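You operate a simulated robot arm through the tools that you are given. There is no shell and no other tool.

The job below is to be done with a simulated robot arm. You get a single attempt, and the scene is never put back.

JOB
Mill the cream into the jar with the blue lid, scrape the chute into it and close it.
Fine: each lid lies by its jar at the mill; use the orange spatula there and lay it on the orange pad; the jar goes back where it stood; leave the black knob and the other jar. Set down upright: what you pick out. What is to be rubbed or washed off counts as gone when no trace of it is left.
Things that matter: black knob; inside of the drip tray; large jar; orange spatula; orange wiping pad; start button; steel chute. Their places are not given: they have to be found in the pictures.

The check looks at the end state, three seconds after you hand in, the way a careful person would. Anything else that was tipped, shoved, dropped, spilled or broken makes it a failure. Lids that push on must go on centred and level and be pressed home; caps that screw on are set level and turned clockwise until they are tight.

ROBOT AND FRAMES
A 6-joint arm with a three-finger gripper, fixed in place. Base frame: the origin is at the foot of the arm, x ahead of it, y to its left, z up. Units: mm, rad, N and s.
Its first joint turns from -2.897 to 2.897 rad. Payload 4.89 kg.
Tool frame: the origin (TCP) lies between the finger pads and is the grasp point; the fingertips stand 30 mm ahead of it; z points along the fingers, y is the line along which they close. Largest opening 164 mm; the body of the gripper starts 125 mm behind the TCP.
Orientation is told as [roll, pitch, yaw] about the base's x, y, z axes, in that order, counted from this pose: with the fingers straight down and closing along the base's y, the tool's x points along the base's -x, its y along +y and its z along -z.

CONTROLS
- The arm moves only by the tool drive_tool. Its argument "moves" is a list of rows, each a list of 3 entries, a list of its own where there are three numbers: the finger opening in mm, from 0 to 164, then the shift along the base's x, y, z in mm, then the turn, a rotation vector about the base's x, y, z in rad. In form: [[fingers, [tx, ty, tz], [rx, ry, rz]], ...]. A call has 1 to 20 rows; each row shifts and turns the commanded pose from where the row before left it. Rows are played at 5 a second. More than 50 mm and 0.15 rad between two rows, or a gripper value outside its range, and nothing of the call is played. Where a pose cannot be reached the arm comes as near as it can. A force on the tool above 40 N (or 10 N above the force at the start of the call, whichever is more), or a blocked arm, ends the call early, and 0.2 s more pass. Each finger travels about 108 mm/s and halts on what it meets, pressing with about 30 N; the grip force reading is that of the motor and also rises with nothing between the fingers. The clock runs only during rows and for 0.2 s after the last one: add rows that do not move to give the fingers time. The reply holds the time, the measured pose of the TCP, the force on the tool along the base axes, the opening and the grip force, in the units named above and with some noise, with the torque about the TCP (base axes, N m) and any sound that the robot's microphone picked up.
- Cameras (640 x 400 px; columns grow to the right, rows downward): "scene" is fixed at [51.8, 650.4, 1677.2]; the picture's right is [-0.57, -0.82, 0.00], its down [-0.42, 0.29, -0.86] and it looks along [0.71, -0.49, -0.51] (base axes); focal length 325 px, centre (320, 200). "wrist" rides on the gripper at [76, -2, -152] in the tool frame; the picture's right is [0.02, 1.00, 0.00], its down [-0.88, 0.02, -0.47] and it looks along [-0.47, 0.01, 0.88] (tool axes); focal length 247 px, centre (320, 200).
- grab_frame(camera): a new picture of that camera. It takes no simulated time.
- raise_lower(by): slides the trunk up (or, below 0, down) by that many mm; the arm rides with it, the base frame stays. It gives what a move gives, with no picture.
- locate(camera, pixels): for up to 12 pixels [column, row] of the newest picture of that camera ("zoom" is the newest enlarged one), the place [x, y, z] in the base frame of the surface seen there, good to about 3 mm. It takes no simulated time.
- enlarge(camera, box): a new picture of the part [left, top, right, bottom] of that camera's present view, enlarged. It takes no simulated time.
- close_job(): hands the job in; it is judged then, once.

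Unless the task says otherwise, let go and move clear before handing in.

The tools are called after "Call:" as a command line: name --argument value ..., lists and objects as JSON in quotes. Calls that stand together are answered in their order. drive_tool: Moves the arm, as the interface text tells. Its arguments: {"type":"object","properties":{"moves":{"type":"array"}},"required":["moves"]} The other tools are called the same way: raise_lower (by) slides the trunk up or down; grab_frame (camera) takes a picture; locate (camera, pixels) gives the place of the surface under pixels of a picture; enlarge (camera, box) takes an enlarged picture of a part of a camera's view; close_job () hands the job in.

At the start:

```text
time: 0.0
ee_pos: [540.0, 151.6, 1366.6]
orientation: [0.0, 0.001, 0.0]
force: [-0.1, -0.8, -0.9]
moment: [-0.05, 0.0, 0.0]
gripper_width: 163.9
grasp_force: 0.1
trunk travel left (down, up): [-275.0, 115.0]
```

scene: 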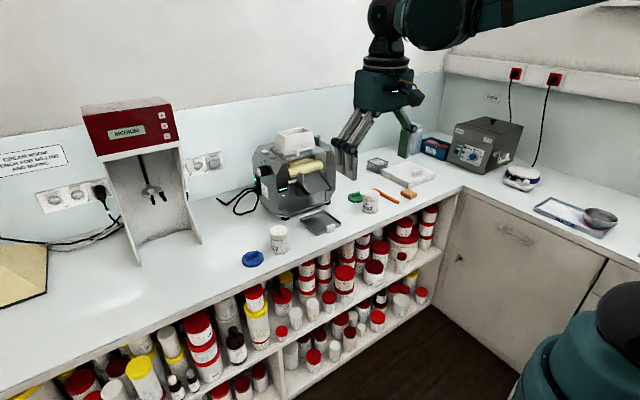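
wrist: 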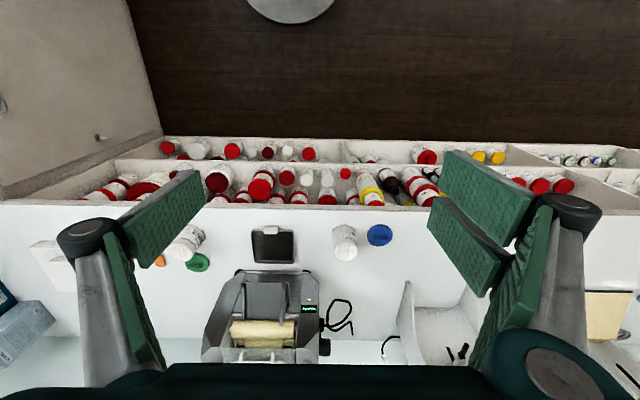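

The scene shows a mill (around pixel 295,175), a jar with a blue lid beside it (278,237 / 252,258), another jar with a green lid (370,200 / 355,197), and an orange spatula (385,197). I'll take enlarged pictures to find the details.

Call:
enlarge --camera "scene" --box '[220, 110, 360, 280]'

Call:
enlarge --camera "scene" --box '[330, 120, 450, 230]'

Call:
enlarge --camera "wrist" --box '[180, 200, 420, 370]'

```text
2.35 times, centred on (290, 195) of scene
```

zoom: 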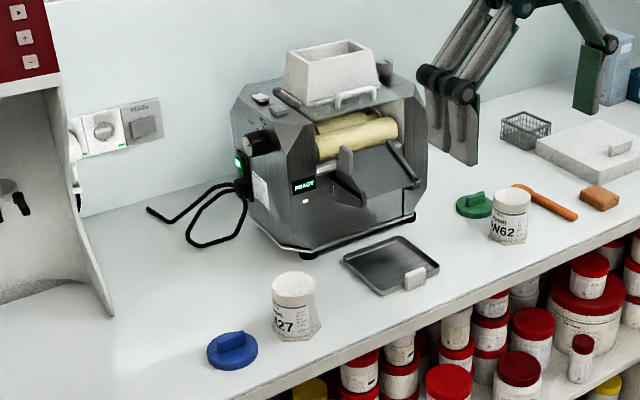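

```text
3.64 times, centred on (390, 175) of scene
```

zoom: 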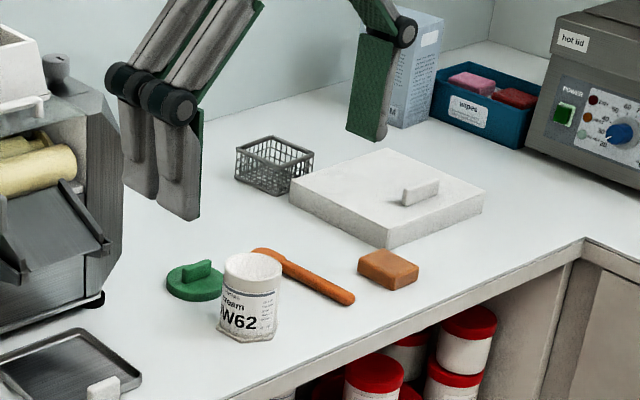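

```text
2.35 times, centred on (300, 285) of wrist
```

zoom: 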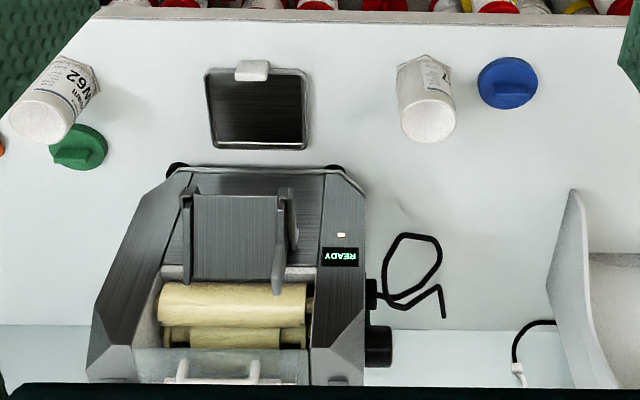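

The mill shows READY with a hopper, rollers, chute and a drip tray in front. I'll measure the places of the main things from the scene camera.

Call:
grab_frame --camera "scene"

Call:
enlarge --camera "scene" --box '[250, 120, 345, 220]'

Call:
enlarge --camera "scene" --box '[230, 200, 350, 280]'

```text
taken
```

scene: 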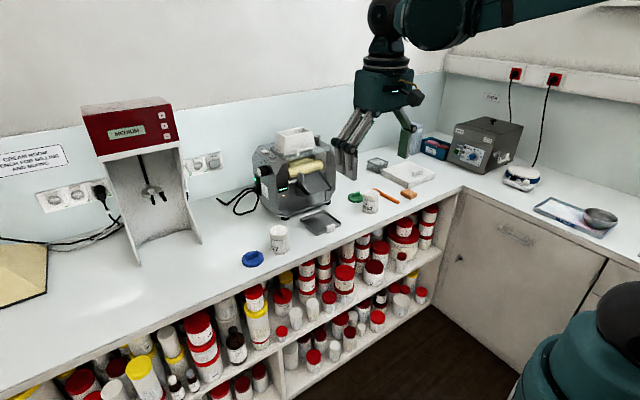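

```text
4.00 times, centred on (298, 170) of scene
```

zoom: 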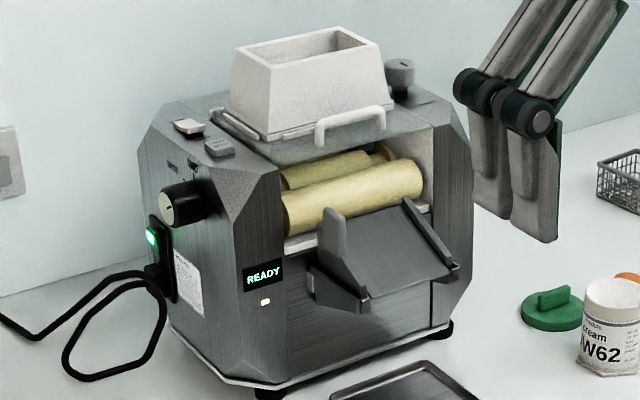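

```text
5.00 times, centred on (290, 240) of scene
```

zoom: 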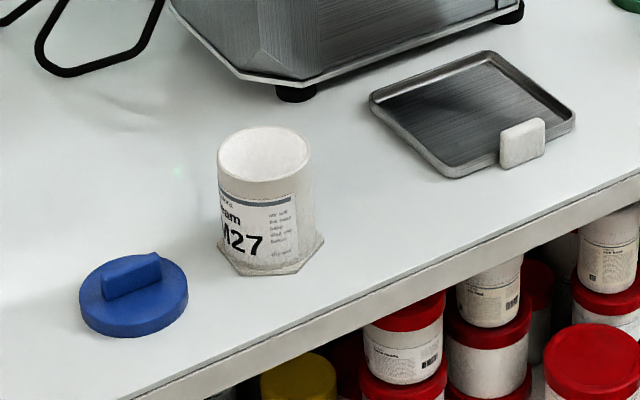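

Jar M27 has a hexagonal foot, and the blue lid has a bar grip. I'll locate points on the jar, lid and tray in this zoom.

Call:
locate --camera "zoom" --pixels '[[264, 150], [220, 160], [308, 160], [264, 178], [270, 275], [130, 300], [130, 275], [80, 300], [187, 290], [470, 115], [520, 145], [400, 250]]'

Call:
locate --camera "scene" --pixels '[[295, 138], [320, 168], [318, 185], [297, 203], [290, 182], [370, 192], [355, 197], [385, 197], [376, 190], [408, 194], [397, 203], [274, 202]]'

```text
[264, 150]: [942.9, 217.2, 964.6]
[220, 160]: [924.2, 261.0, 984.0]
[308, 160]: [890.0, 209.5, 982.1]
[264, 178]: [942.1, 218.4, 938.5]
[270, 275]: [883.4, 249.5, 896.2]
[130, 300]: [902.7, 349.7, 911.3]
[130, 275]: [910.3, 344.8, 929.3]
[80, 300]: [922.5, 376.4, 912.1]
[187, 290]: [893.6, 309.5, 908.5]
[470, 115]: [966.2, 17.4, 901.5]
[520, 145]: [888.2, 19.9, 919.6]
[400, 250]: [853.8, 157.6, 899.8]
```

```text
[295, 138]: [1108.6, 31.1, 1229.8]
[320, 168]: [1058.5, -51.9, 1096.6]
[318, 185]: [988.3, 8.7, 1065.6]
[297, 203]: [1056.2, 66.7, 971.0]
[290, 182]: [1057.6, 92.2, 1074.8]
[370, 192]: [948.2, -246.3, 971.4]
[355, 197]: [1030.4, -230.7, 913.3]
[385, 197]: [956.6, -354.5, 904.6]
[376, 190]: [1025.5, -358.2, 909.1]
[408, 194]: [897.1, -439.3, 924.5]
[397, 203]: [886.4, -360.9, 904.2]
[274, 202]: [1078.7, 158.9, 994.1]
```

The jar rim is at about z=983 and its inside reads deeper, so the jar is empty; the worktop is near z=898. Next I'll zoom on the mill and measure the chute, buttons and hopper.

Call:
enlarge --camera "scene" --box '[250, 140, 300, 190]'

Call:
enlarge --camera "scene" --box '[270, 120, 330, 160]'

Call:
enlarge --camera "scene" --box '[285, 155, 345, 195]'

Call:
locate --camera "zoom" --pixels '[[400, 290], [350, 250], [470, 280], [560, 255], [445, 130], [240, 180], [220, 290], [350, 330], [595, 265], [440, 200], [230, 330], [400, 340]]'

```text
8.00 times, centred on (275, 165) of scene
```

zoom: 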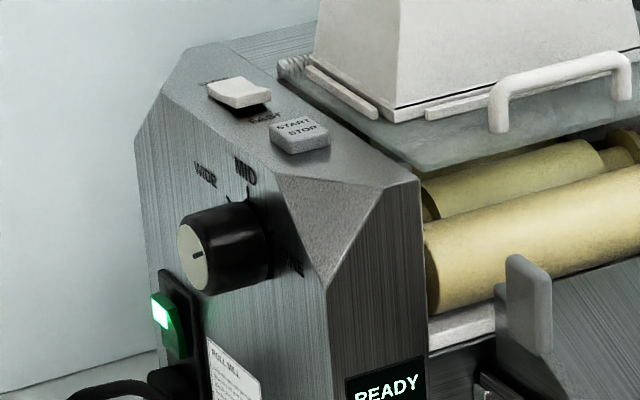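

```text
10.00 times, centred on (300, 140) of scene
```

zoom: 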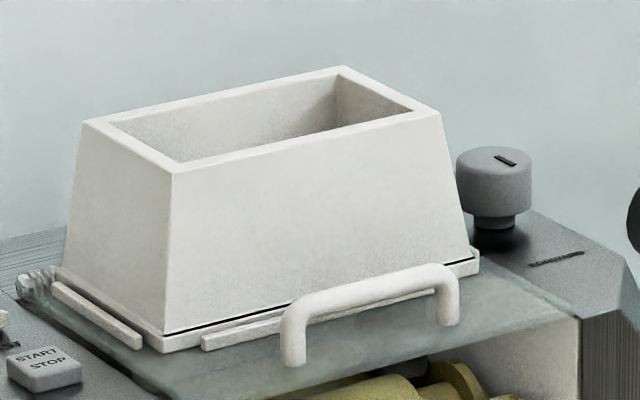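

```text
10.00 times, centred on (315, 175) of scene
```

zoom: 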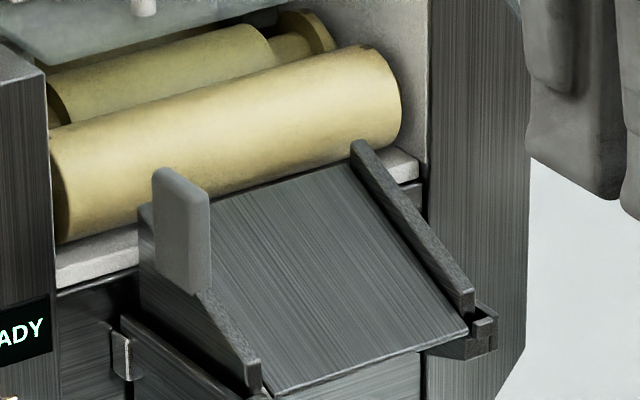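

```text
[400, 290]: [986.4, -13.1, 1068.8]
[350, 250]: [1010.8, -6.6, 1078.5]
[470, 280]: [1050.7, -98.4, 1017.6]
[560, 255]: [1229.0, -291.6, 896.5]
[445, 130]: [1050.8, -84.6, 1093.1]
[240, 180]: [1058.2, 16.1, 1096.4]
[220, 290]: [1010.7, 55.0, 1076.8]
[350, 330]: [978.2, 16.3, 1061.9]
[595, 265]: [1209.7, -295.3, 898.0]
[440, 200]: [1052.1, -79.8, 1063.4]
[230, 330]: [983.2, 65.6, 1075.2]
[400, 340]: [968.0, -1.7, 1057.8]
```

The START/STOP button is the grey one on the mill's top front-left, and the knob (MID) must be left alone. I'll move the arm forward and above to look into the hopper and the mill with the wrist camera.

Call:
locate --camera "zoom" --pixels '[[272, 390], [465, 332], [210, 200], [345, 165], [180, 175], [185, 280], [260, 360], [360, 150], [468, 300], [485, 345], [130, 360], [300, 390]]'

Call:
drive_tool --moves '[[164, [42, -24, 10], [0, 0, 0]], [164, [42, -24, 10], [0, 0, 0]], [164, [42, -24, 10], [0, 0, 0]], [164, [42, -24, 10], [0, 0, 0]], [164, [42, -24, 10], [0, 0, 0]], [164, [0, 0, 0], [0, 0, 0]]]'

Call:
grab_frame --camera "wrist"

```text
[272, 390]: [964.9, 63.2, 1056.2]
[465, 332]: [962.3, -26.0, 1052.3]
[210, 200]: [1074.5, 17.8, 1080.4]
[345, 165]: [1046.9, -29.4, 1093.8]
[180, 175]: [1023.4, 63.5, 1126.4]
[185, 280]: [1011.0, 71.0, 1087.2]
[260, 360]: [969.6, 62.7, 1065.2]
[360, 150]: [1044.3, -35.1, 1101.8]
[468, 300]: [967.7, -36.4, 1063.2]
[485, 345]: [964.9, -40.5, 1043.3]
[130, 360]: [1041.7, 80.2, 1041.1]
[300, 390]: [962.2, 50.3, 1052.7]
```

```text
time: 1.4
ee_pos: [751.2, 30.6, 1415.2]
orientation: [0.0, 0.0, -0.002]
force: [1.9, -0.7, -1.0]
moment: [0.07, 0.3, -0.02]
gripper_width: 164.1
grasp_force: 0.0
trunk travel left (down, up): [-275.0, 115.0]
```

```text
taken
```

wrist: 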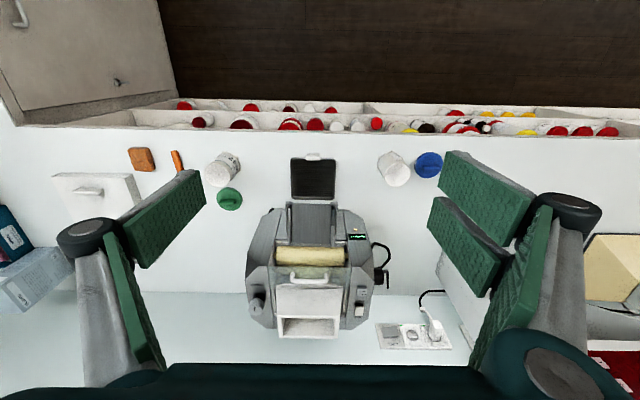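

From above, the mill is at (310,270) in the wrist picture with the hopper at (308,305). I'll enlarge it to look at the hopper inside, chute and tray.

Call:
enlarge --camera "wrist" --box '[235, 140, 405, 245]'

Call:
locate --camera "zoom" --pixels '[[205, 238], [365, 238], [285, 238], [205, 60], [370, 60], [212, 215], [365, 215], [285, 100], [285, 190], [290, 60], [590, 170], [730, 90]]'

Call:
enlarge --camera "wrist" --box '[235, 190, 405, 350]'

```text
3.76 times, centred on (320, 192) of wrist
```

zoom: 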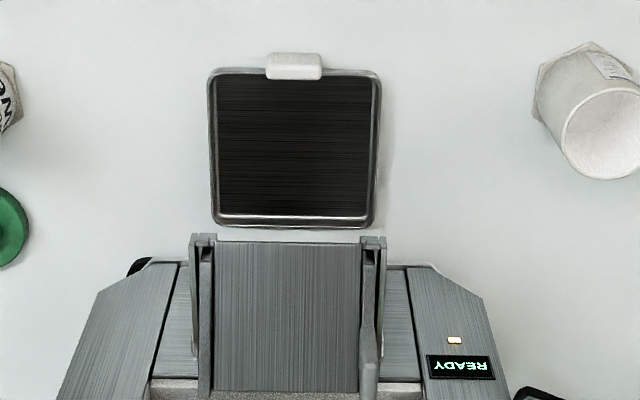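

```text
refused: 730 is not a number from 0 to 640
```

```text
2.50 times, centred on (320, 270) of wrist
```

zoom: 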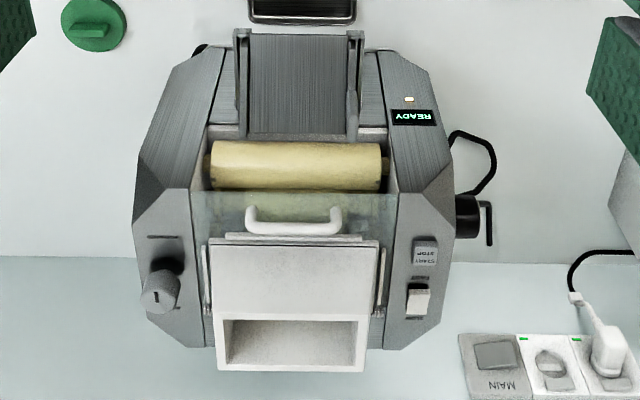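

The START/STOP button is at zoom (425,253) beside a white rocker. I'll zoom into the hopper and measure the interior, button and chute.

Call:
locate --camera "zoom" --pixels '[[425, 253], [418, 302], [290, 350], [290, 330], [240, 345], [252, 38], [345, 38], [300, 40], [300, 120], [300, 80], [350, 110], [467, 215]]'

Call:
enlarge --camera "wrist" --box '[270, 280, 390, 350]'

Call:
locate --camera "wrist" --pixels '[[293, 158], [334, 158], [293, 195], [334, 195], [313, 175], [395, 172], [428, 165], [222, 165], [229, 199], [176, 160], [141, 159], [313, 157]]'

```text
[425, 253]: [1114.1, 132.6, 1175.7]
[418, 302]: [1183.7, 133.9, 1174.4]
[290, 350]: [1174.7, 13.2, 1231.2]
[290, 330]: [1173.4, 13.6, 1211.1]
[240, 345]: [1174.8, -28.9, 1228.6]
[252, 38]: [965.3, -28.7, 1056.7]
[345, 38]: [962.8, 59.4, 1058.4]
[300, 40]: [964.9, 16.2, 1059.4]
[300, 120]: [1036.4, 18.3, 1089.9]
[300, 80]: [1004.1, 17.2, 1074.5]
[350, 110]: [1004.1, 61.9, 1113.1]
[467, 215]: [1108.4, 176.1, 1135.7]
```

```text
5.33 times, centred on (330, 315) of wrist
```

zoom: 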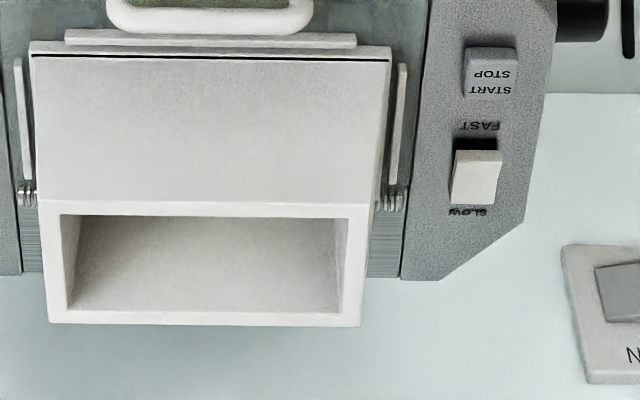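

```text
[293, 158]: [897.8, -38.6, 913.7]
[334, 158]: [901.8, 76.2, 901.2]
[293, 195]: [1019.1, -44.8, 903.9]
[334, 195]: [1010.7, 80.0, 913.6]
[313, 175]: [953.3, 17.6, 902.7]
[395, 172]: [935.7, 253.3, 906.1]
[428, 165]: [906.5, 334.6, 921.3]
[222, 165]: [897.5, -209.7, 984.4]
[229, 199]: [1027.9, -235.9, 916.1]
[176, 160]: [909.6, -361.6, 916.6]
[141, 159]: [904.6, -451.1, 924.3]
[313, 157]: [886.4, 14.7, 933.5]
```

The rocker beside it is FAST/SLOW (to be left), and the drip tray spans about x 898–1019, y −42–78, with the chute lip at x≈963, y −30…61, z≈1056. I'll go higher and further forward to look down into the hopper.

Call:
drive_tool --moves '[[164, [30, 0, 35], [0, 0, 0]], [164, [30, 0, 35], [0, 0, 0]], [164, [30, 0, 35], [0, 0, 0]], [164, [30, 0, 35], [0, 0, 0]], [164, [0, 0, 0], [0, 0, 0]]]'

Call:
enlarge --camera "wrist" --box '[250, 230, 400, 350]'

```text
time: 2.6
ee_pos: [871.8, 32.5, 1556.0]
orientation: [0.0, 0.001, 0.0]
force: [0.4, 0.8, -1.1]
moment: [-0.02, 0.19, -0.03]
gripper_width: 164.3
grasp_force: 0.1
trunk travel left (down, up): [-275.0, 115.0]
```

```text
3.33 times, centred on (325, 290) of wrist
```

zoom: 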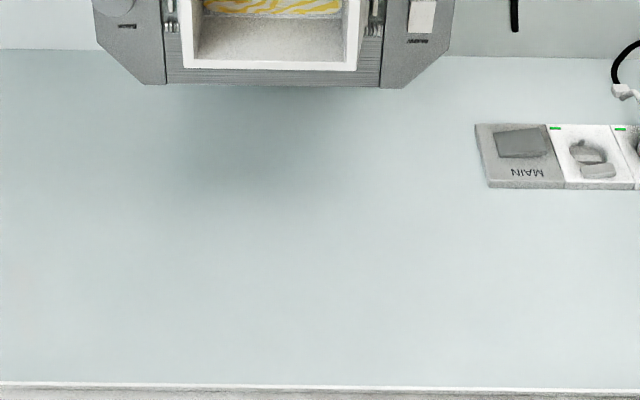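

The hopper holds yellow-streaked cream, so the job is to mill it from there. I'll come down near jar M27 and the blue lid for a close look.

Call:
drive_tool --moves '[[164, [-20, 23, -34], [0, 0, 0]], [164, [-20, 23, -34], [0, 0, 0]], [164, [-20, 23, -34], [0, 0, 0]], [164, [-20, 23, -34], [0, 0, 0]], [164, [-20, 23, -34], [0, 0, 0]], [164, [-20, 23, -34], [0, 0, 0]], [164, [-20, 23, -34], [0, 0, 0]], [164, [-20, 23, -34], [0, 0, 0]], [164, [-20, 23, -34], [0, 0, 0]], [164, [0, 0, -40], [0, 0, 0]], [164, [0, 0, 0], [0, 0, 0]]]'

Call:
grab_frame --camera "wrist"

```text
time: 5.0
ee_pos: [691.9, 239.8, 1210.5]
orientation: [0.0, 0.0, -0.002]
force: [0.0, -0.6, 0.2]
moment: [-0.06, 0.08, -0.02]
gripper_width: 164.2
grasp_force: 0.1
trunk travel left (down, up): [-275.0, 115.0]
```

```text
taken
```

wrist: 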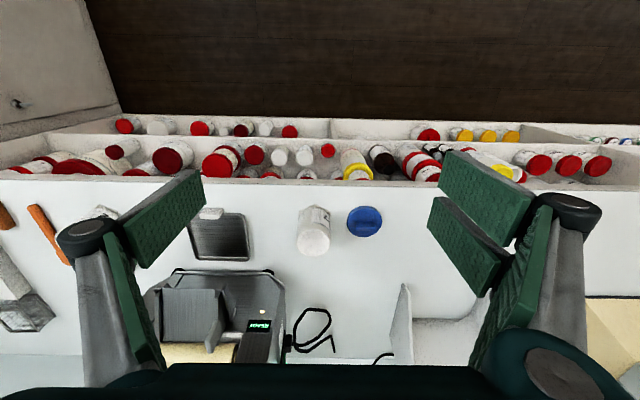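

Call:
enlarge --camera "wrist" --box '[285, 190, 395, 265]'

Call:
locate --camera "wrist" --pixels '[[298, 240], [329, 240], [314, 224], [314, 254], [314, 240], [364, 222], [348, 222], [381, 222], [364, 207], [364, 237], [311, 207], [300, 270]]'

```text
5.33 times, centred on (340, 228) of wrist
```

zoom: 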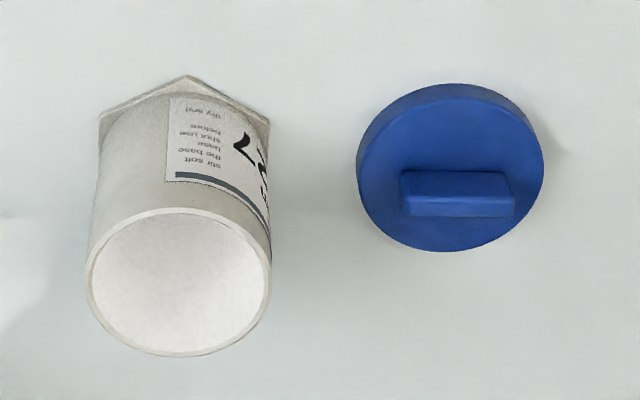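

```text
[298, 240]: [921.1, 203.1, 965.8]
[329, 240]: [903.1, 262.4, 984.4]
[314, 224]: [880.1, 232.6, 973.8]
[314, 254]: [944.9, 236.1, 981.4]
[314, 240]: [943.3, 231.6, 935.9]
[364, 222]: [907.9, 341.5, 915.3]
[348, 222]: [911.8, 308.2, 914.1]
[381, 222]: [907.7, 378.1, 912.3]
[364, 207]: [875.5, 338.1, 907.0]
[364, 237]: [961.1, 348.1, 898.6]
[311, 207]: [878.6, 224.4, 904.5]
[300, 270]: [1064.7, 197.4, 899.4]
```

The jar is empty with a smooth rim, and the lid's bar grip runs along y. I'll measure the jar rim and lid precisely in this zoom.

Call:
locate --camera "zoom" --pixels '[[90, 280], [268, 280], [179, 211], [179, 354], [115, 335], [245, 335], [120, 225], [240, 225], [270, 135], [100, 125], [185, 82], [179, 290]]'

Call:
locate --camera "zoom" --pixels '[[460, 185], [405, 190], [510, 190], [460, 208], [460, 178], [360, 170], [542, 170], [450, 90], [450, 248], [400, 115], [510, 115], [450, 140]]'

Call:
enlarge --camera "wrist" --box '[130, 180, 290, 280]'

```text
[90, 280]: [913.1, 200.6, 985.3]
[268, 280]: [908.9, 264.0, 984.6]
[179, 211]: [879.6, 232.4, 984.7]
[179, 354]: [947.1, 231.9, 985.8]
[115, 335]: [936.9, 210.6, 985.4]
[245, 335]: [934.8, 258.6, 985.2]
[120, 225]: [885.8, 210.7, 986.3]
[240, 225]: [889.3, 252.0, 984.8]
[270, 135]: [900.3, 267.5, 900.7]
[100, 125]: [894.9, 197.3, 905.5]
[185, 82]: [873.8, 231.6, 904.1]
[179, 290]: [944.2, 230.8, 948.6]
```

```text
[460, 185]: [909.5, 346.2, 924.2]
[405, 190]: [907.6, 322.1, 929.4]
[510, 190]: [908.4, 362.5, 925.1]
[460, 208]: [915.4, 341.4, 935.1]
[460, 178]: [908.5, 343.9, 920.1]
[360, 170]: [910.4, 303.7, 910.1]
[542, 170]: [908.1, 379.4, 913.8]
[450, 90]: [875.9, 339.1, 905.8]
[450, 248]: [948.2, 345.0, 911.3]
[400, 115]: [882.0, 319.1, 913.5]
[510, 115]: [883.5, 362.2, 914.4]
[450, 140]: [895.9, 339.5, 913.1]
```

```text
4.00 times, centred on (210, 230) of wrist
```

zoom: 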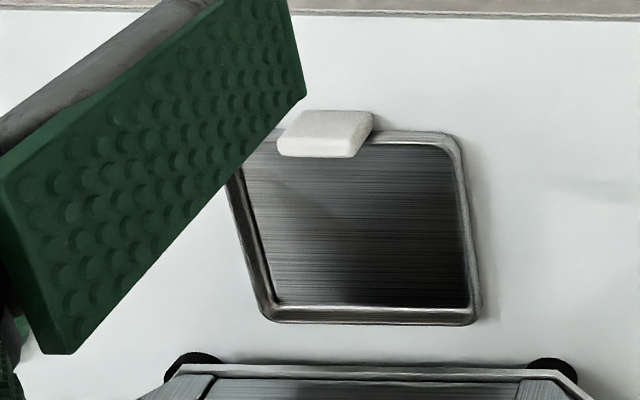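

Jar M27 centre is about (912.5, 232.3), rim diameter ≈66, top z≈985; lid centre is (910.5, 341.5) with Ø≈75 and a bar along y. Now I'll go look at the spatula and the pad on the right.

Call:
drive_tool --moves '[[164, [0, -48, 0], [0, 0, 0]], [164, [0, -48, 0], [0, 0, 0]], [164, [0, -48, 0], [0, 0, 0]], [164, [0, -48, 0], [0, 0, 0]], [164, [0, -48, 0], [0, 0, 0]], [164, [0, -48, 0], [0, 0, 0]], [164, [0, -48, 0], [0, 0, 0]], [164, [0, -48, 0], [0, 0, 0]], [164, [0, -48, 0], [0, 0, 0]], [164, [0, -48, 0], [0, 0, 0]], [164, [0, -48, 0], [0, 0, 0]], [164, [0, -48, 0], [0, 0, 0]], [164, [0, -30, 0], [0, 0, 0]], [164, [0, 0, 0], [0, 0, 0]]]'

Call:
grab_frame --camera "wrist"

```text
time: 8.0
ee_pos: [690.3, -369.1, 1211.1]
orientation: [-0.002, 0.0, -0.002]
force: [-0.7, -0.7, 0.1]
moment: [0.12, 0.02, 0.02]
gripper_width: 163.9
grasp_force: 0.0
trunk travel left (down, up): [-275.0, 115.0]
```

```text
taken
```

wrist: 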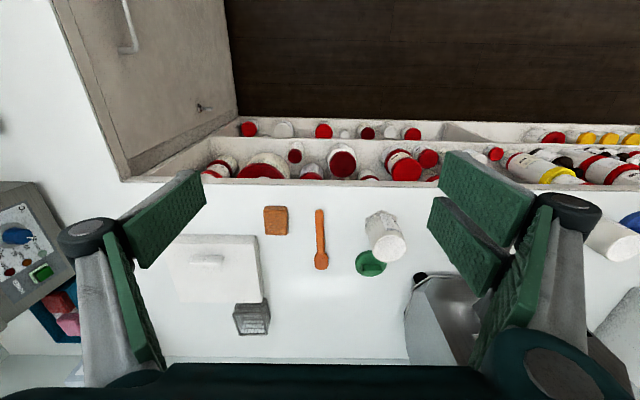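

Call:
enlarge --camera "wrist" --box '[250, 185, 410, 285]'

Call:
locate --camera "zoom" --pixels '[[283, 104], [280, 130], [279, 180], [281, 250], [283, 290], [284, 330], [262, 310], [310, 310], [262, 180], [297, 180], [284, 305], [340, 200]]'

Call:
locate --camera "zoom" --pixels '[[58, 92], [145, 92], [58, 185], [145, 185], [100, 130], [100, 180], [62, 100], [140, 175], [105, 95], [200, 200], [520, 170], [590, 260]]'

```text
4.00 times, centred on (330, 235) of wrist
```

zoom: 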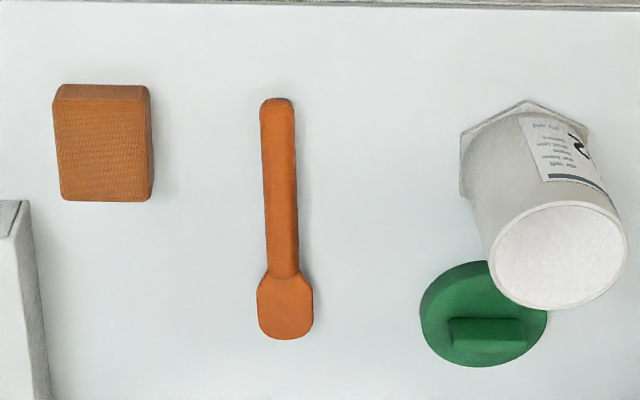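

```text
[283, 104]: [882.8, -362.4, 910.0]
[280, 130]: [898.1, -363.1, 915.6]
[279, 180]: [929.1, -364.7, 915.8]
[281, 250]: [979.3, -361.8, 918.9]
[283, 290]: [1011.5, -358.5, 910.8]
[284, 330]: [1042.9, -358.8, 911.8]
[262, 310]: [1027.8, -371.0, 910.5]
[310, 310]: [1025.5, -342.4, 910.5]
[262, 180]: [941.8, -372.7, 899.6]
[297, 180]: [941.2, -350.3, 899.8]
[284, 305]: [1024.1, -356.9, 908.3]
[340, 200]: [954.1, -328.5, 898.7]
```

```text
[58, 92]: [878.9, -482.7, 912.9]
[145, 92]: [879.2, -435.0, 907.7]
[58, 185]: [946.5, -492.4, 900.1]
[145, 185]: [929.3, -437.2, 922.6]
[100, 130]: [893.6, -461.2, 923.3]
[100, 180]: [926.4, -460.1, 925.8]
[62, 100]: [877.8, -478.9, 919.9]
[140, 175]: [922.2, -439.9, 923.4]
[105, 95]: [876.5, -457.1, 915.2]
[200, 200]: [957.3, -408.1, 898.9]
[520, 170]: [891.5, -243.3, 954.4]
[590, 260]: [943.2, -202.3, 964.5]
```

The spatula lies along x (handle from x≈882, blade tip at x≈1045, y≈−361), and the pad top is at about (903,−460,924). Now I'll return to the jar, tilting the tool forward about 0.7 rad and narrowing the fingers so they stay clear of the lid.

Call:
drive_tool --moves '[[140, [6.9, 46.26, -9.3], [0, 0, 0]], [120, [6.9, 46.26, -9.3], [0, 0, 0]], [110, [6.9, 46.26, -9.3], [0, 0, 0]], [100, [6.9, 46.26, -9.3], [0, 0, 0]], [100, [6.9, 46.26, -9.3], [0, 0, 0]], [100, [6.9, 46.26, -9.3], [0, 0, 0]], [100, [6.9, 46.26, -9.3], [0, 0, 0]], [100, [6.9, 46.26, -9.3], [0, 0, 0]], [100, [6.9, 46.26, -9.3], [0, 0, 0]], [100, [6.9, 46.26, -9.3], [0, 0, 0]], [100, [6.9, 46.26, -9.3], [0, 0, 0]], [100, [6.9, 46.26, -9.3], [0, 0, 0]], [100, [6.9, 46.26, -9.3], [0, 0, 0]], [100, [0, 0, 0], [0, -0.14, 0]], [100, [0, 0, 0], [0, -0.14, 0]], [100, [0, 0, 0], [0, -0.14, 0]], [100, [0, 0, 0], [0, -0.14, 0]], [100, [0, 0, 0], [0, -0.14, 0]], [100, [0, 0, 0], [0, 0, 0]]]'

Call:
grab_frame --camera "wrist"

Call:
grab_frame --camera "scene"

```text
time: 12.0
ee_pos: [779.0, 235.0, 1090.2]
orientation: [0.0, -0.703, 0.0]
force: [-0.1, 0.3, -0.4]
moment: [-0.01, -0.04, 0.01]
gripper_width: 100.3
grasp_force: 0.1
trunk travel left (down, up): [-275.0, 115.0]
```

```text
taken
```

wrist: 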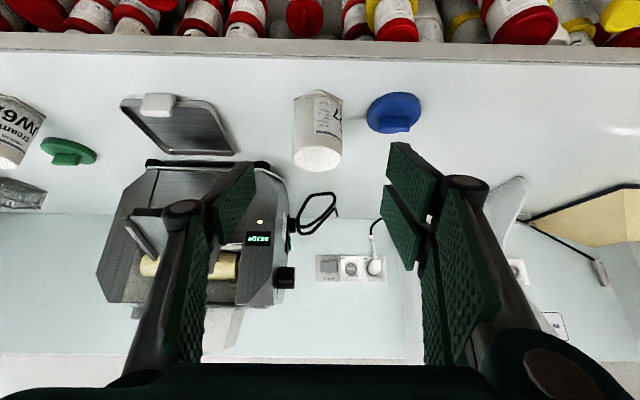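

```text
taken
```

scene: 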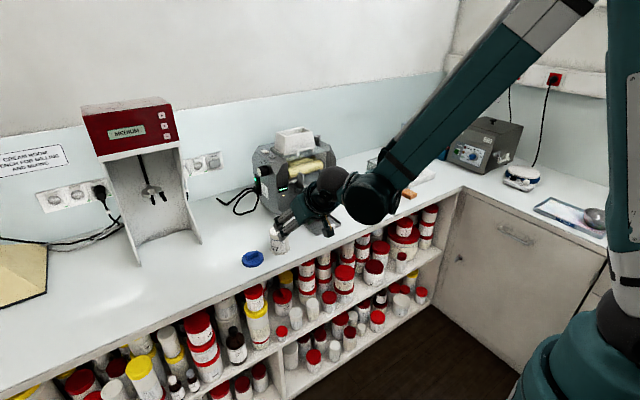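

The jar is centred between the fingers in the wrist view (318,130). I'll lower the tilted tool so the TCP reaches the jar's axis at z≈950, then close.

Call:
drive_tool --moves '[[100, [26.7, -0.4, -28], [0, 0, 0]], [100, [26.7, -0.4, -28], [0, 0, 0]], [100, [26.7, -0.4, -28], [0, 0, 0]], [100, [26.7, -0.4, -28], [0, 0, 0]], [100, [26.7, -0.4, -28], [0, 0, 0]], [100, [0, 0, 0], [0, 0, 0]]]'

Call:
grab_frame --camera "wrist"

Call:
enlarge --camera "scene" --box '[230, 180, 350, 280]'

```text
time: 13.4
ee_pos: [914.3, 231.9, 948.3]
orientation: [0.0, -0.699, 0.0]
force: [1.4, 0.4, -1.5]
moment: [-0.04, 0.04, -0.01]
gripper_width: 99.9
grasp_force: 0.0
trunk travel left (down, up): [-275.0, 115.0]
```

```text
taken
```

wrist: 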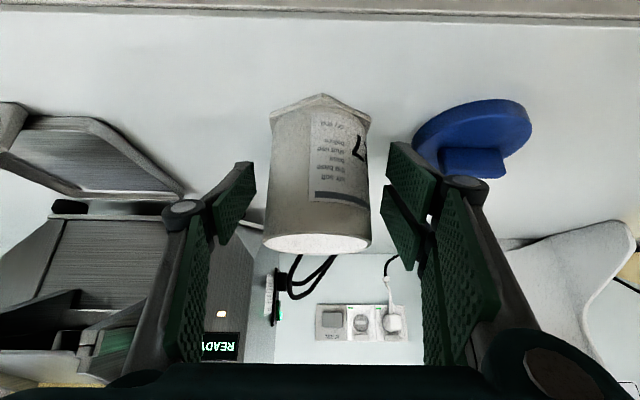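

```text
4.00 times, centred on (290, 230) of scene
```

zoom: 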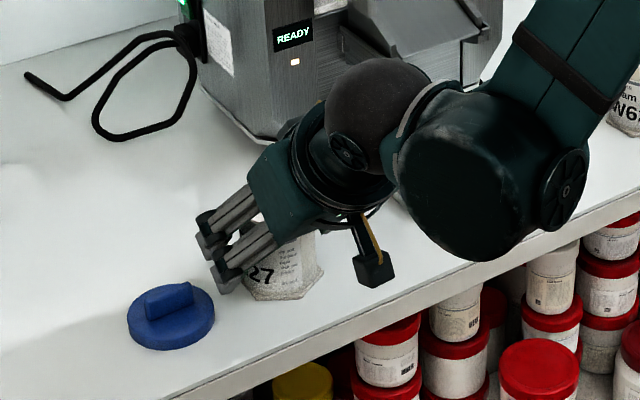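

The jar stands between the open pads, centred (columns 263–371). I'll close slowly onto it.

Call:
drive_tool --moves '[[85, [0, 0, 0], [0, 0, 0]], [76, [0, 0, 0], [0, 0, 0]], [71, [0, 0, 0], [0, 0, 0]], [68, [0, 0, 0], [0, 0, 0]], [65, [0, 0, 0], [0, 0, 0]], [62, [0, 0, 0], [0, 0, 0]], [58, [0, 0, 0], [0, 0, 0]], [50, [0, 0, 0], [0, 0, 0]], [50, [0, 0, 0], [0, 0, 0]], [50, [0, 0, 0], [0, 0, 0]]]'

Call:
grab_frame --camera "wrist"

```text
time: 15.6
ee_pos: [913.0, 231.7, 949.0]
orientation: [0.0, -0.7, -0.001]
force: [1.5, -0.4, 2.5]
moment: [0.17, -0.02, 0.0]
gripper_width: 69.5
grasp_force: 30.0
trunk travel left (down, up): [-275.0, 115.0]
```

```text
taken
```

wrist: 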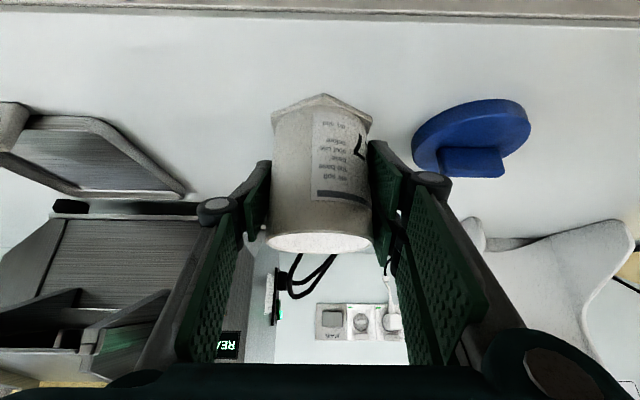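

The gripper holds the jar (69.5 mm, 30 N). I'll lift it 30 mm and carry it sideways to above the tray, beneath the chute lip.

Call:
drive_tool --moves '[[50, [0, 0, 10], [0, 0, 0]], [50, [0, 0, 20], [0, 0, 0]], [50, [0, 0, 0], [0, 0, 0]]]'

Call:
grab_frame --camera "wrist"

```text
time: 16.4
ee_pos: [913.2, 232.1, 981.0]
orientation: [0.001, -0.7, -0.003]
force: [-0.5, 0.0, -0.3]
moment: [0.02, 0.0, 0.04]
gripper_width: 69.5
grasp_force: 30.2
trunk travel left (down, up): [-275.0, 115.0]
```

```text
taken
```

wrist: 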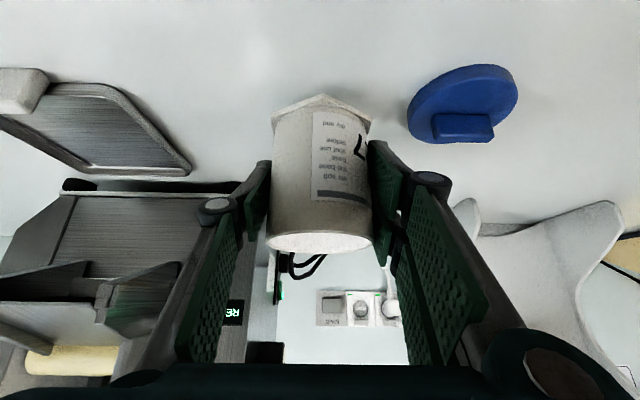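

The jar lifted steady and upright. I'll carry it to the tray.

Call:
drive_tool --moves '[[50, [6.67, -27, 0], [0, 0, 0]], [50, [6.67, -27, 0], [0, 0, 0]], [50, [6.67, -27, 0], [0, 0, 0]], [50, [6.67, -27, 0], [0, 0, 0]], [50, [6.67, -27, 0], [0, 0, 0]], [50, [6.67, -27, 0], [0, 0, 0]], [50, [0, -27, 0], [0, 0, 0]], [50, [0, -27, 0], [0, 0, 0]], [50, [0, 0, 0], [0, 0, 0]]]'

Call:
grab_frame --camera "wrist"

Call:
enlarge --camera "scene" --box '[250, 140, 390, 260]'

```text
time: 18.4
ee_pos: [953.6, 14.9, 980.6]
orientation: [0.001, -0.7, -0.001]
force: [-0.9, 0.5, -1.0]
moment: [0.06, -0.01, 0.05]
gripper_width: 69.5
grasp_force: 29.9
trunk travel left (down, up): [-275.0, 115.0]
```

```text
taken
```

wrist: 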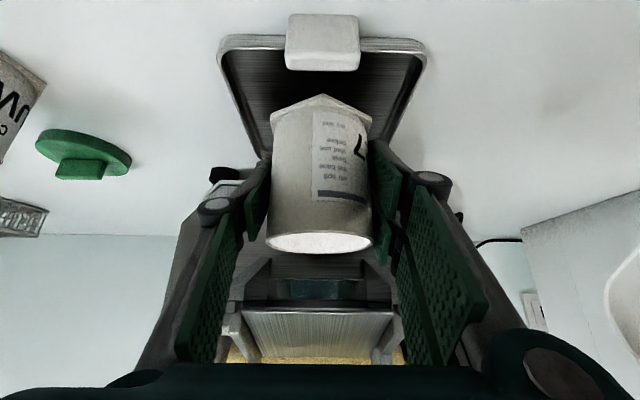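

```text
3.33 times, centred on (320, 200) of scene
```

zoom: 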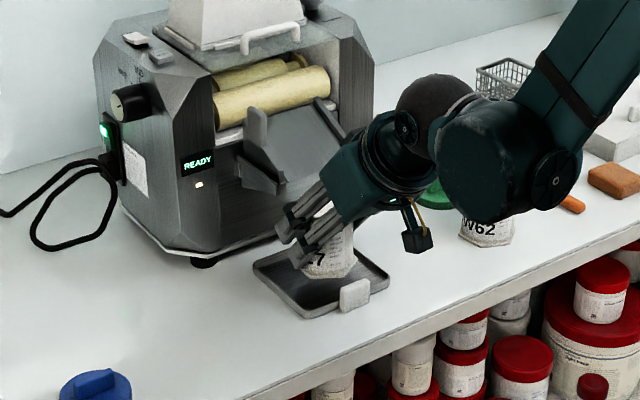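

The jar hangs over the tray, centred left-right. I'll check the arm's clearance to jar W62 and the tray/chute positions before lowering.

Call:
locate --camera "zoom" --pixels '[[485, 200], [480, 130], [415, 240], [485, 230], [350, 290], [270, 265], [385, 275], [310, 312], [300, 210], [355, 160], [500, 170], [430, 190]]'

Call:
locate --camera "wrist" --pixels '[[225, 45], [420, 45], [320, 310], [245, 310], [393, 313], [320, 75], [230, 100], [410, 100], [265, 150], [320, 240], [270, 240], [370, 240]]'

```text
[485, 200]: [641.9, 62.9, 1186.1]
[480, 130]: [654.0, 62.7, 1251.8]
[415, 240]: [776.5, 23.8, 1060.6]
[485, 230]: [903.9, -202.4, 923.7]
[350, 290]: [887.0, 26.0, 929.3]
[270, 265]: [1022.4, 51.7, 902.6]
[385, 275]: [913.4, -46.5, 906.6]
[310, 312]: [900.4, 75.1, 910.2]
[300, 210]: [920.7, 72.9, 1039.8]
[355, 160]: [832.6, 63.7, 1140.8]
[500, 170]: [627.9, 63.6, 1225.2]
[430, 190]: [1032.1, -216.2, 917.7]
```

```text
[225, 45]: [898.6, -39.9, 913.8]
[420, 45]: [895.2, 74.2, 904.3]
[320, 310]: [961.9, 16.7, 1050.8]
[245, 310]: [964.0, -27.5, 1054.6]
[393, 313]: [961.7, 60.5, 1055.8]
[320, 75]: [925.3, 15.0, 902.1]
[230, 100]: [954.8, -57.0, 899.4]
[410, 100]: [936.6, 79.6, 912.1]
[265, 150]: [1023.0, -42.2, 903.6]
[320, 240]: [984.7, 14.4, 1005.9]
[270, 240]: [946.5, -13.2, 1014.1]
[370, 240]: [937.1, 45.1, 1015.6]
```

Chute lip centre is at y≈16.5, x≈962, right over the jar's opening. I'll lower the jar into the tray, the last bit in small steps.

Call:
drive_tool --moves '[[50, [0, 0, -8], [0, 0, 0]], [50, [0, 0, -8], [0, 0, 0]], [50, [0, 0, -5], [0, 0, 0]], [50, [0, 0, -1], [0, 0, 0]], [50, [0, 0, -1], [0, 0, 0]], [50, [0, 0, 0], [0, 0, 0]]]'

Call:
drive_tool --moves '[[50, [0, 0, -1], [0, 0, 0]], [50, [0, 0, 0], [0, 0, 0]]]'

Call:
drive_tool --moves '[[50, [0, 0, -1], [0, 0, 0]], [50, [0, 0, 0], [0, 0, 0]]]'

Call:
grab_frame --camera "wrist"

```text
time: 19.8
ee_pos: [953.4, 16.2, 956.2]
orientation: [0.001, -0.7, -0.002]
force: [-0.2, 0.3, 0.1]
moment: [-0.01, -0.01, -0.01]
gripper_width: 69.4
grasp_force: 30.3
trunk travel left (down, up): [-275.0, 115.0]
```

```text
time: 20.4
ee_pos: [954.3, 15.7, 955.0]
orientation: [0.001, -0.7, 0.0]
force: [-0.4, 0.2, 0.1]
moment: [0.0, -0.01, 0.04]
gripper_width: 69.6
grasp_force: 29.8
trunk travel left (down, up): [-275.0, 115.0]
```

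```text
time: 21.0
ee_pos: [953.0, 15.7, 954.1]
orientation: [0.001, -0.698, -0.003]
force: [0.3, -0.6, -0.9]
moment: [-0.02, 0.03, -0.02]
gripper_width: 69.5
grasp_force: 29.9
trunk travel left (down, up): [-275.0, 115.0]
```

```text
taken
```

wrist: 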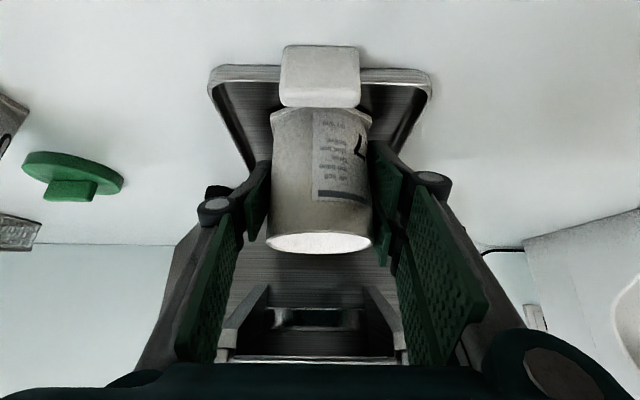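

No contact yet (force still near zero). I'll keep lowering in 1 mm steps.

Call:
drive_tool --moves '[[50, [0, 0, -1], [0, 0, 0]], [50, [0, 0, 0], [0, 0, 0]]]'

Call:
drive_tool --moves '[[50, [0, 0, -1], [0, 0, 0]], [50, [0, 0, 0], [0, 0, 0]]]'

Call:
drive_tool --moves '[[50, [0, 0, -1], [0, 0, 0]], [50, [0, 0, 0], [0, 0, 0]]]'

```text
time: 21.6
ee_pos: [952.9, 15.8, 953.0]
orientation: [0.0, -0.699, -0.001]
force: [0.9, -0.1, 4.5]
moment: [0.15, 0.03, -0.05]
gripper_width: 69.5
grasp_force: 30.1
trunk travel left (down, up): [-275.0, 115.0]
```

```text
time: 22.2
ee_pos: [954.0, 16.0, 953.4]
orientation: [0.0, -0.701, -0.001]
force: [0.9, 0.5, 15.6]
moment: [0.54, -0.02, -0.05]
gripper_width: 69.5
grasp_force: 29.7
trunk travel left (down, up): [-275.0, 115.0]
```

```text
time: 22.8
ee_pos: [953.7, 16.0, 954.0]
orientation: [0.0, -0.701, -0.001]
force: [0.0, -2.5, 23.4]
moment: [0.5, 0.0, 0.02]
gripper_width: 69.6
grasp_force: 30.0
trunk travel left (down, up): [-275.0, 115.0]
```

Contact was reached at about z=953.7. I'll relieve the press by 2 mm and open the fingers.

Call:
drive_tool --moves '[[50, [0, 0, 1], [0, 0, 0]], [50, [0, 0, 1], [0, 0, 0]], [60, [0, 0, 0], [0, 0, 0]], [70, [0, 0, 0], [0, 0, 0]], [80, [0, 0, 0], [0, 0, 0]], [100, [0, 0, 0], [0, 0, 0]], [100, [0, 0, 0], [0, 0, 0]]]'

Call:
grab_frame --camera "wrist"

```text
time: 24.4
ee_pos: [954.2, 16.3, 954.2]
orientation: [0.0, -0.7, -0.001]
force: [-0.9, 0.0, 0.1]
moment: [-0.01, 0.04, 0.0]
gripper_width: 100.0
grasp_force: 0.0
trunk travel left (down, up): [-275.0, 115.0]
```

```text
taken
```

wrist: 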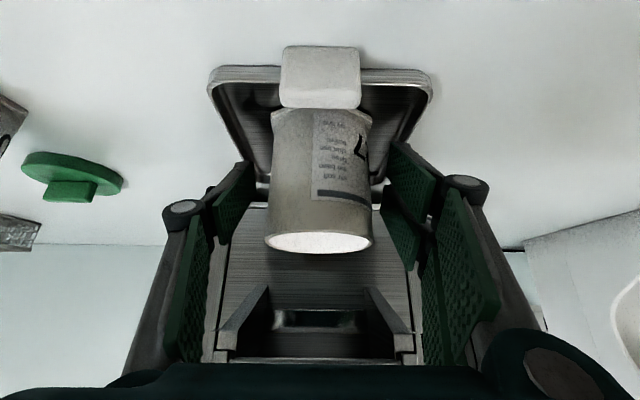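

Released; the jar stands in the tray under the lip. I'll back straight out along −x and check the scene.

Call:
drive_tool --moves '[[100, [-30, 0, 0], [0, 0, 0]], [100, [-45, 0, 0], [0, 0, 0]], [100, [-45, 0, 10], [0, 0, 0]], [100, [-30, 0, 35], [0, 0, 0]], [60, [0, 0, 48], [0, 0, 0]], [30, [0, 0, 48], [0, 0, 0]], [0, [0, 0, 48], [0, 0, 0]], [0, [0, 0, 0], [0, 0, 0]], [0, [0, 0, 0], [0, 0, 0]]]'

Call:
grab_frame --camera "wrist"

Call:
enlarge --camera "scene" --box '[250, 140, 390, 260]'

```text
time: 26.4
ee_pos: [805.6, 15.4, 1142.1]
orientation: [-0.001, -0.699, -0.002]
force: [-0.8, 0.1, 0.4]
moment: [0.0, -0.04, 0.04]
gripper_width: 0.1
grasp_force: 30.2
trunk travel left (down, up): [-275.0, 115.0]
```

```text
taken
```

wrist: 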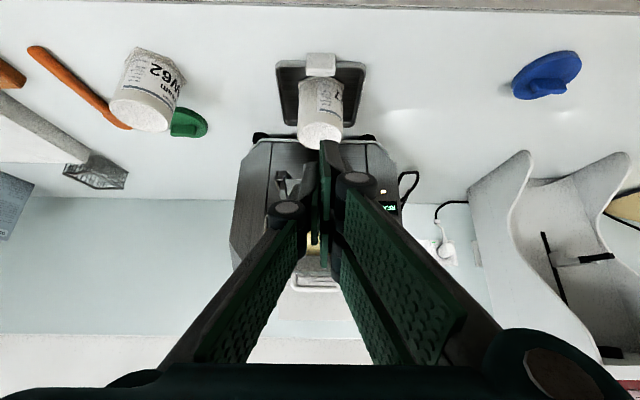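

```text
3.33 times, centred on (320, 200) of scene
```

zoom: 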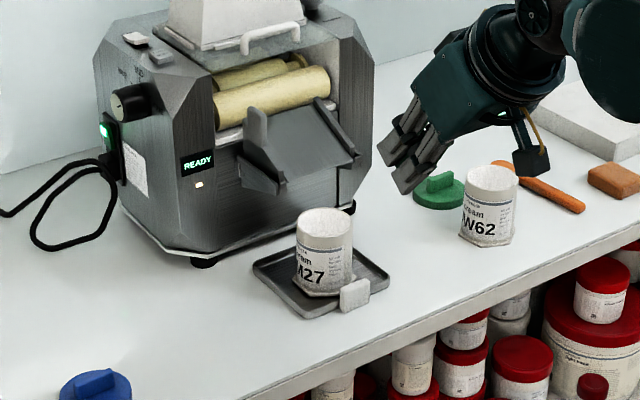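

Jar M27 stands upright in the tray under the chute. Next I'll measure the START/STOP button precisely from the scene camera.

Call:
enlarge --camera "scene" --box '[265, 140, 295, 160]'

Call:
locate --camera "zoom" --pixels '[[320, 200], [300, 200], [280, 200], [240, 140], [360, 200], [320, 240], [320, 160], [200, 100], [400, 300], [340, 220], [300, 180], [270, 160]]'

```text
16.00 times, centred on (280, 150) of scene
```

zoom: 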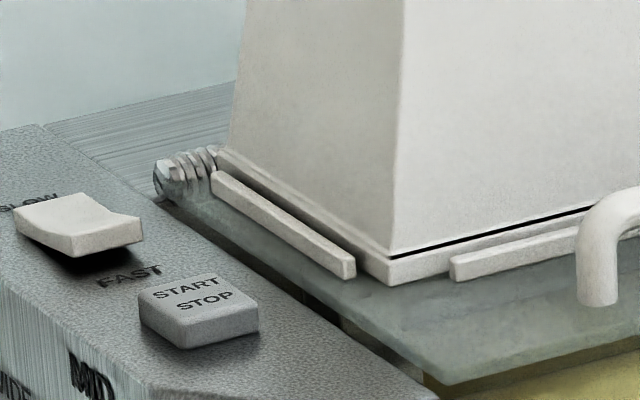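

```text
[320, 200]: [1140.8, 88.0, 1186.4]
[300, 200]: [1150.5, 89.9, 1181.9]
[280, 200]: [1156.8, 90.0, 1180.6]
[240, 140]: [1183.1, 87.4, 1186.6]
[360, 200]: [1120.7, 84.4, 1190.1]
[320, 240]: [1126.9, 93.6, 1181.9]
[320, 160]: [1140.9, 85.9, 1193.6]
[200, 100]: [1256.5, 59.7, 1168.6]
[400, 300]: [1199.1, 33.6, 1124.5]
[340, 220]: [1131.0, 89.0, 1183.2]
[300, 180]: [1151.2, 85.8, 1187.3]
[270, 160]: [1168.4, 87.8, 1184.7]
```

The button top is at zoom (200,300). I'll locate its corners.

Call:
locate --camera "zoom" --pixels '[[200, 298], [150, 292], [252, 308], [188, 318], [212, 280], [200, 335], [130, 330], [270, 360], [80, 215], [50, 225], [125, 230], [300, 330]]'

```text
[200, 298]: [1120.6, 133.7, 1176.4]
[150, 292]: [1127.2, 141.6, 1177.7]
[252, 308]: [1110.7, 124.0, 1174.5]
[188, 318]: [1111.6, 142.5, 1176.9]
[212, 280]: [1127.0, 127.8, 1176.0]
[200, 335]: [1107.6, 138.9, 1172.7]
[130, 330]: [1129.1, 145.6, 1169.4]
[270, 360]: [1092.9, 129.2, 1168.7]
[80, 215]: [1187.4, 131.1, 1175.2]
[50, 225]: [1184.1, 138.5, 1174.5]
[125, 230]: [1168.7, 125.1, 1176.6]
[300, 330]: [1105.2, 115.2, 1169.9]
```

The button's top is centred at about (1118.5, 133.5, 1176.5). I'll bring the closed fingertips above it, staying high over the mill.

Call:
drive_tool --moves '[[0, [0, 0, 45], [0, 0, 0]], [0, [0, 0, 45], [0, 0, 0]], [0, [0, 0, 45], [0, 0, 0]], [0, [43.5, 16.8, 0], [0, 0, 0]], [0, [43.5, 16.8, 0], [0, 0, 0]], [0, [43.5, 16.8, 0], [0, 0, 0]], [0, [43.5, 16.8, 0], [0, 0, 0]], [0, [43.5, 16.8, 0], [0, 0, 0]], [0, [43.5, 16.8, 0], [0, 0, 0]], [0, [43.5, 16.8, 0], [0, 0, 0]], [0, [0, 0, 0], [0, 0, 0]], [0, [0, 0, 0], [0, 0, 0]]]'

Call:
enlarge --camera "scene" --box '[230, 90, 350, 190]'

Call:
grab_frame --camera "wrist"

```text
time: 29.0
ee_pos: [1109.5, 131.9, 1279.1]
orientation: [0.001, -0.699, -0.003]
force: [-0.3, -0.6, -0.3]
moment: [0.0, 0.01, 0.01]
gripper_width: 0.0
grasp_force: 29.5
trunk travel left (down, up): [-275.0, 115.0]
```

```text
4.00 times, centred on (290, 140) of scene
```

zoom: 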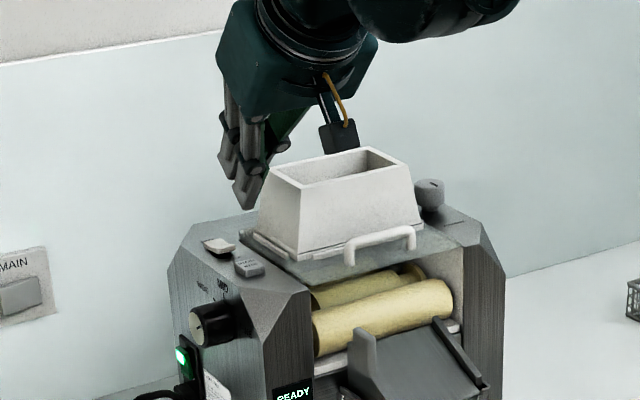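

```text
taken
```

wrist: 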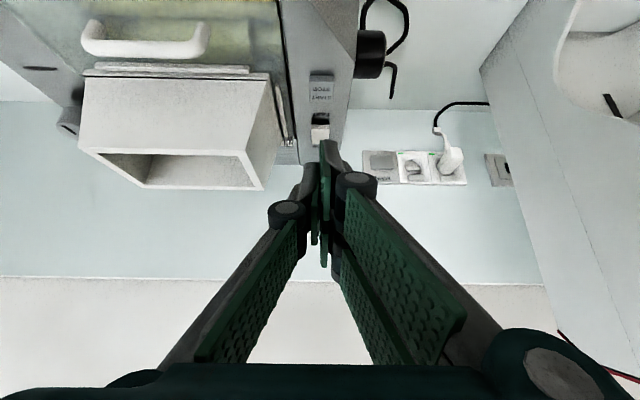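

The fingertips are directly over the button line (button at (320,92), fingertips at (327,150)). I'll descend to just above the button.

Call:
drive_tool --moves '[[0, [0, 0, -22], [0, 0, 0]], [0, [0, 0, -22], [0, 0, 0]], [0, [0, 0, -20], [0, 0, 0]], [0, [0, 0, 0], [0, 0, 0]], [0, [0, 0, 0], [0, 0, 0]]]'

Call:
enlarge --camera "scene" --box '[250, 120, 320, 175]'

Call:
enlarge --camera "wrist" --box '[270, 60, 390, 200]'

```text
time: 30.2
ee_pos: [1108.1, 134.7, 1214.5]
orientation: [0.0, -0.699, -0.001]
force: [0.7, -1.0, 0.5]
moment: [0.0, 0.02, 0.01]
gripper_width: 0.0
grasp_force: 30.1
trunk travel left (down, up): [-275.0, 115.0]
```

```text
7.27 times, centred on (285, 148) of scene
```

zoom: 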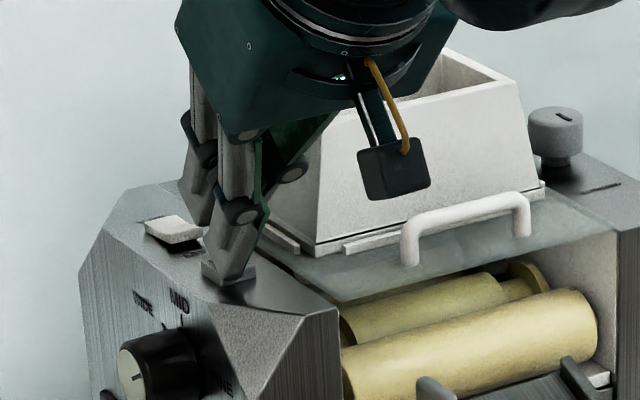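

```text
2.86 times, centred on (330, 130) of wrist
```

zoom: 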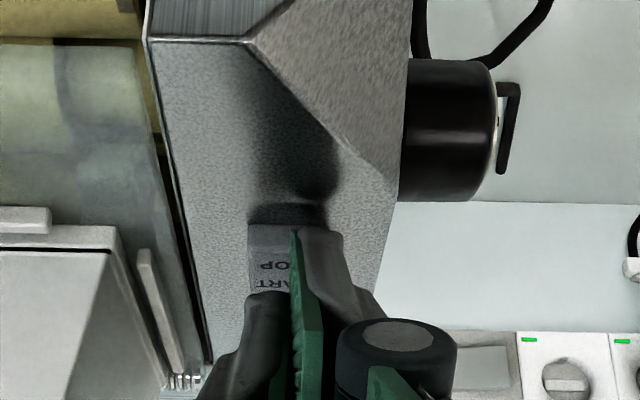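

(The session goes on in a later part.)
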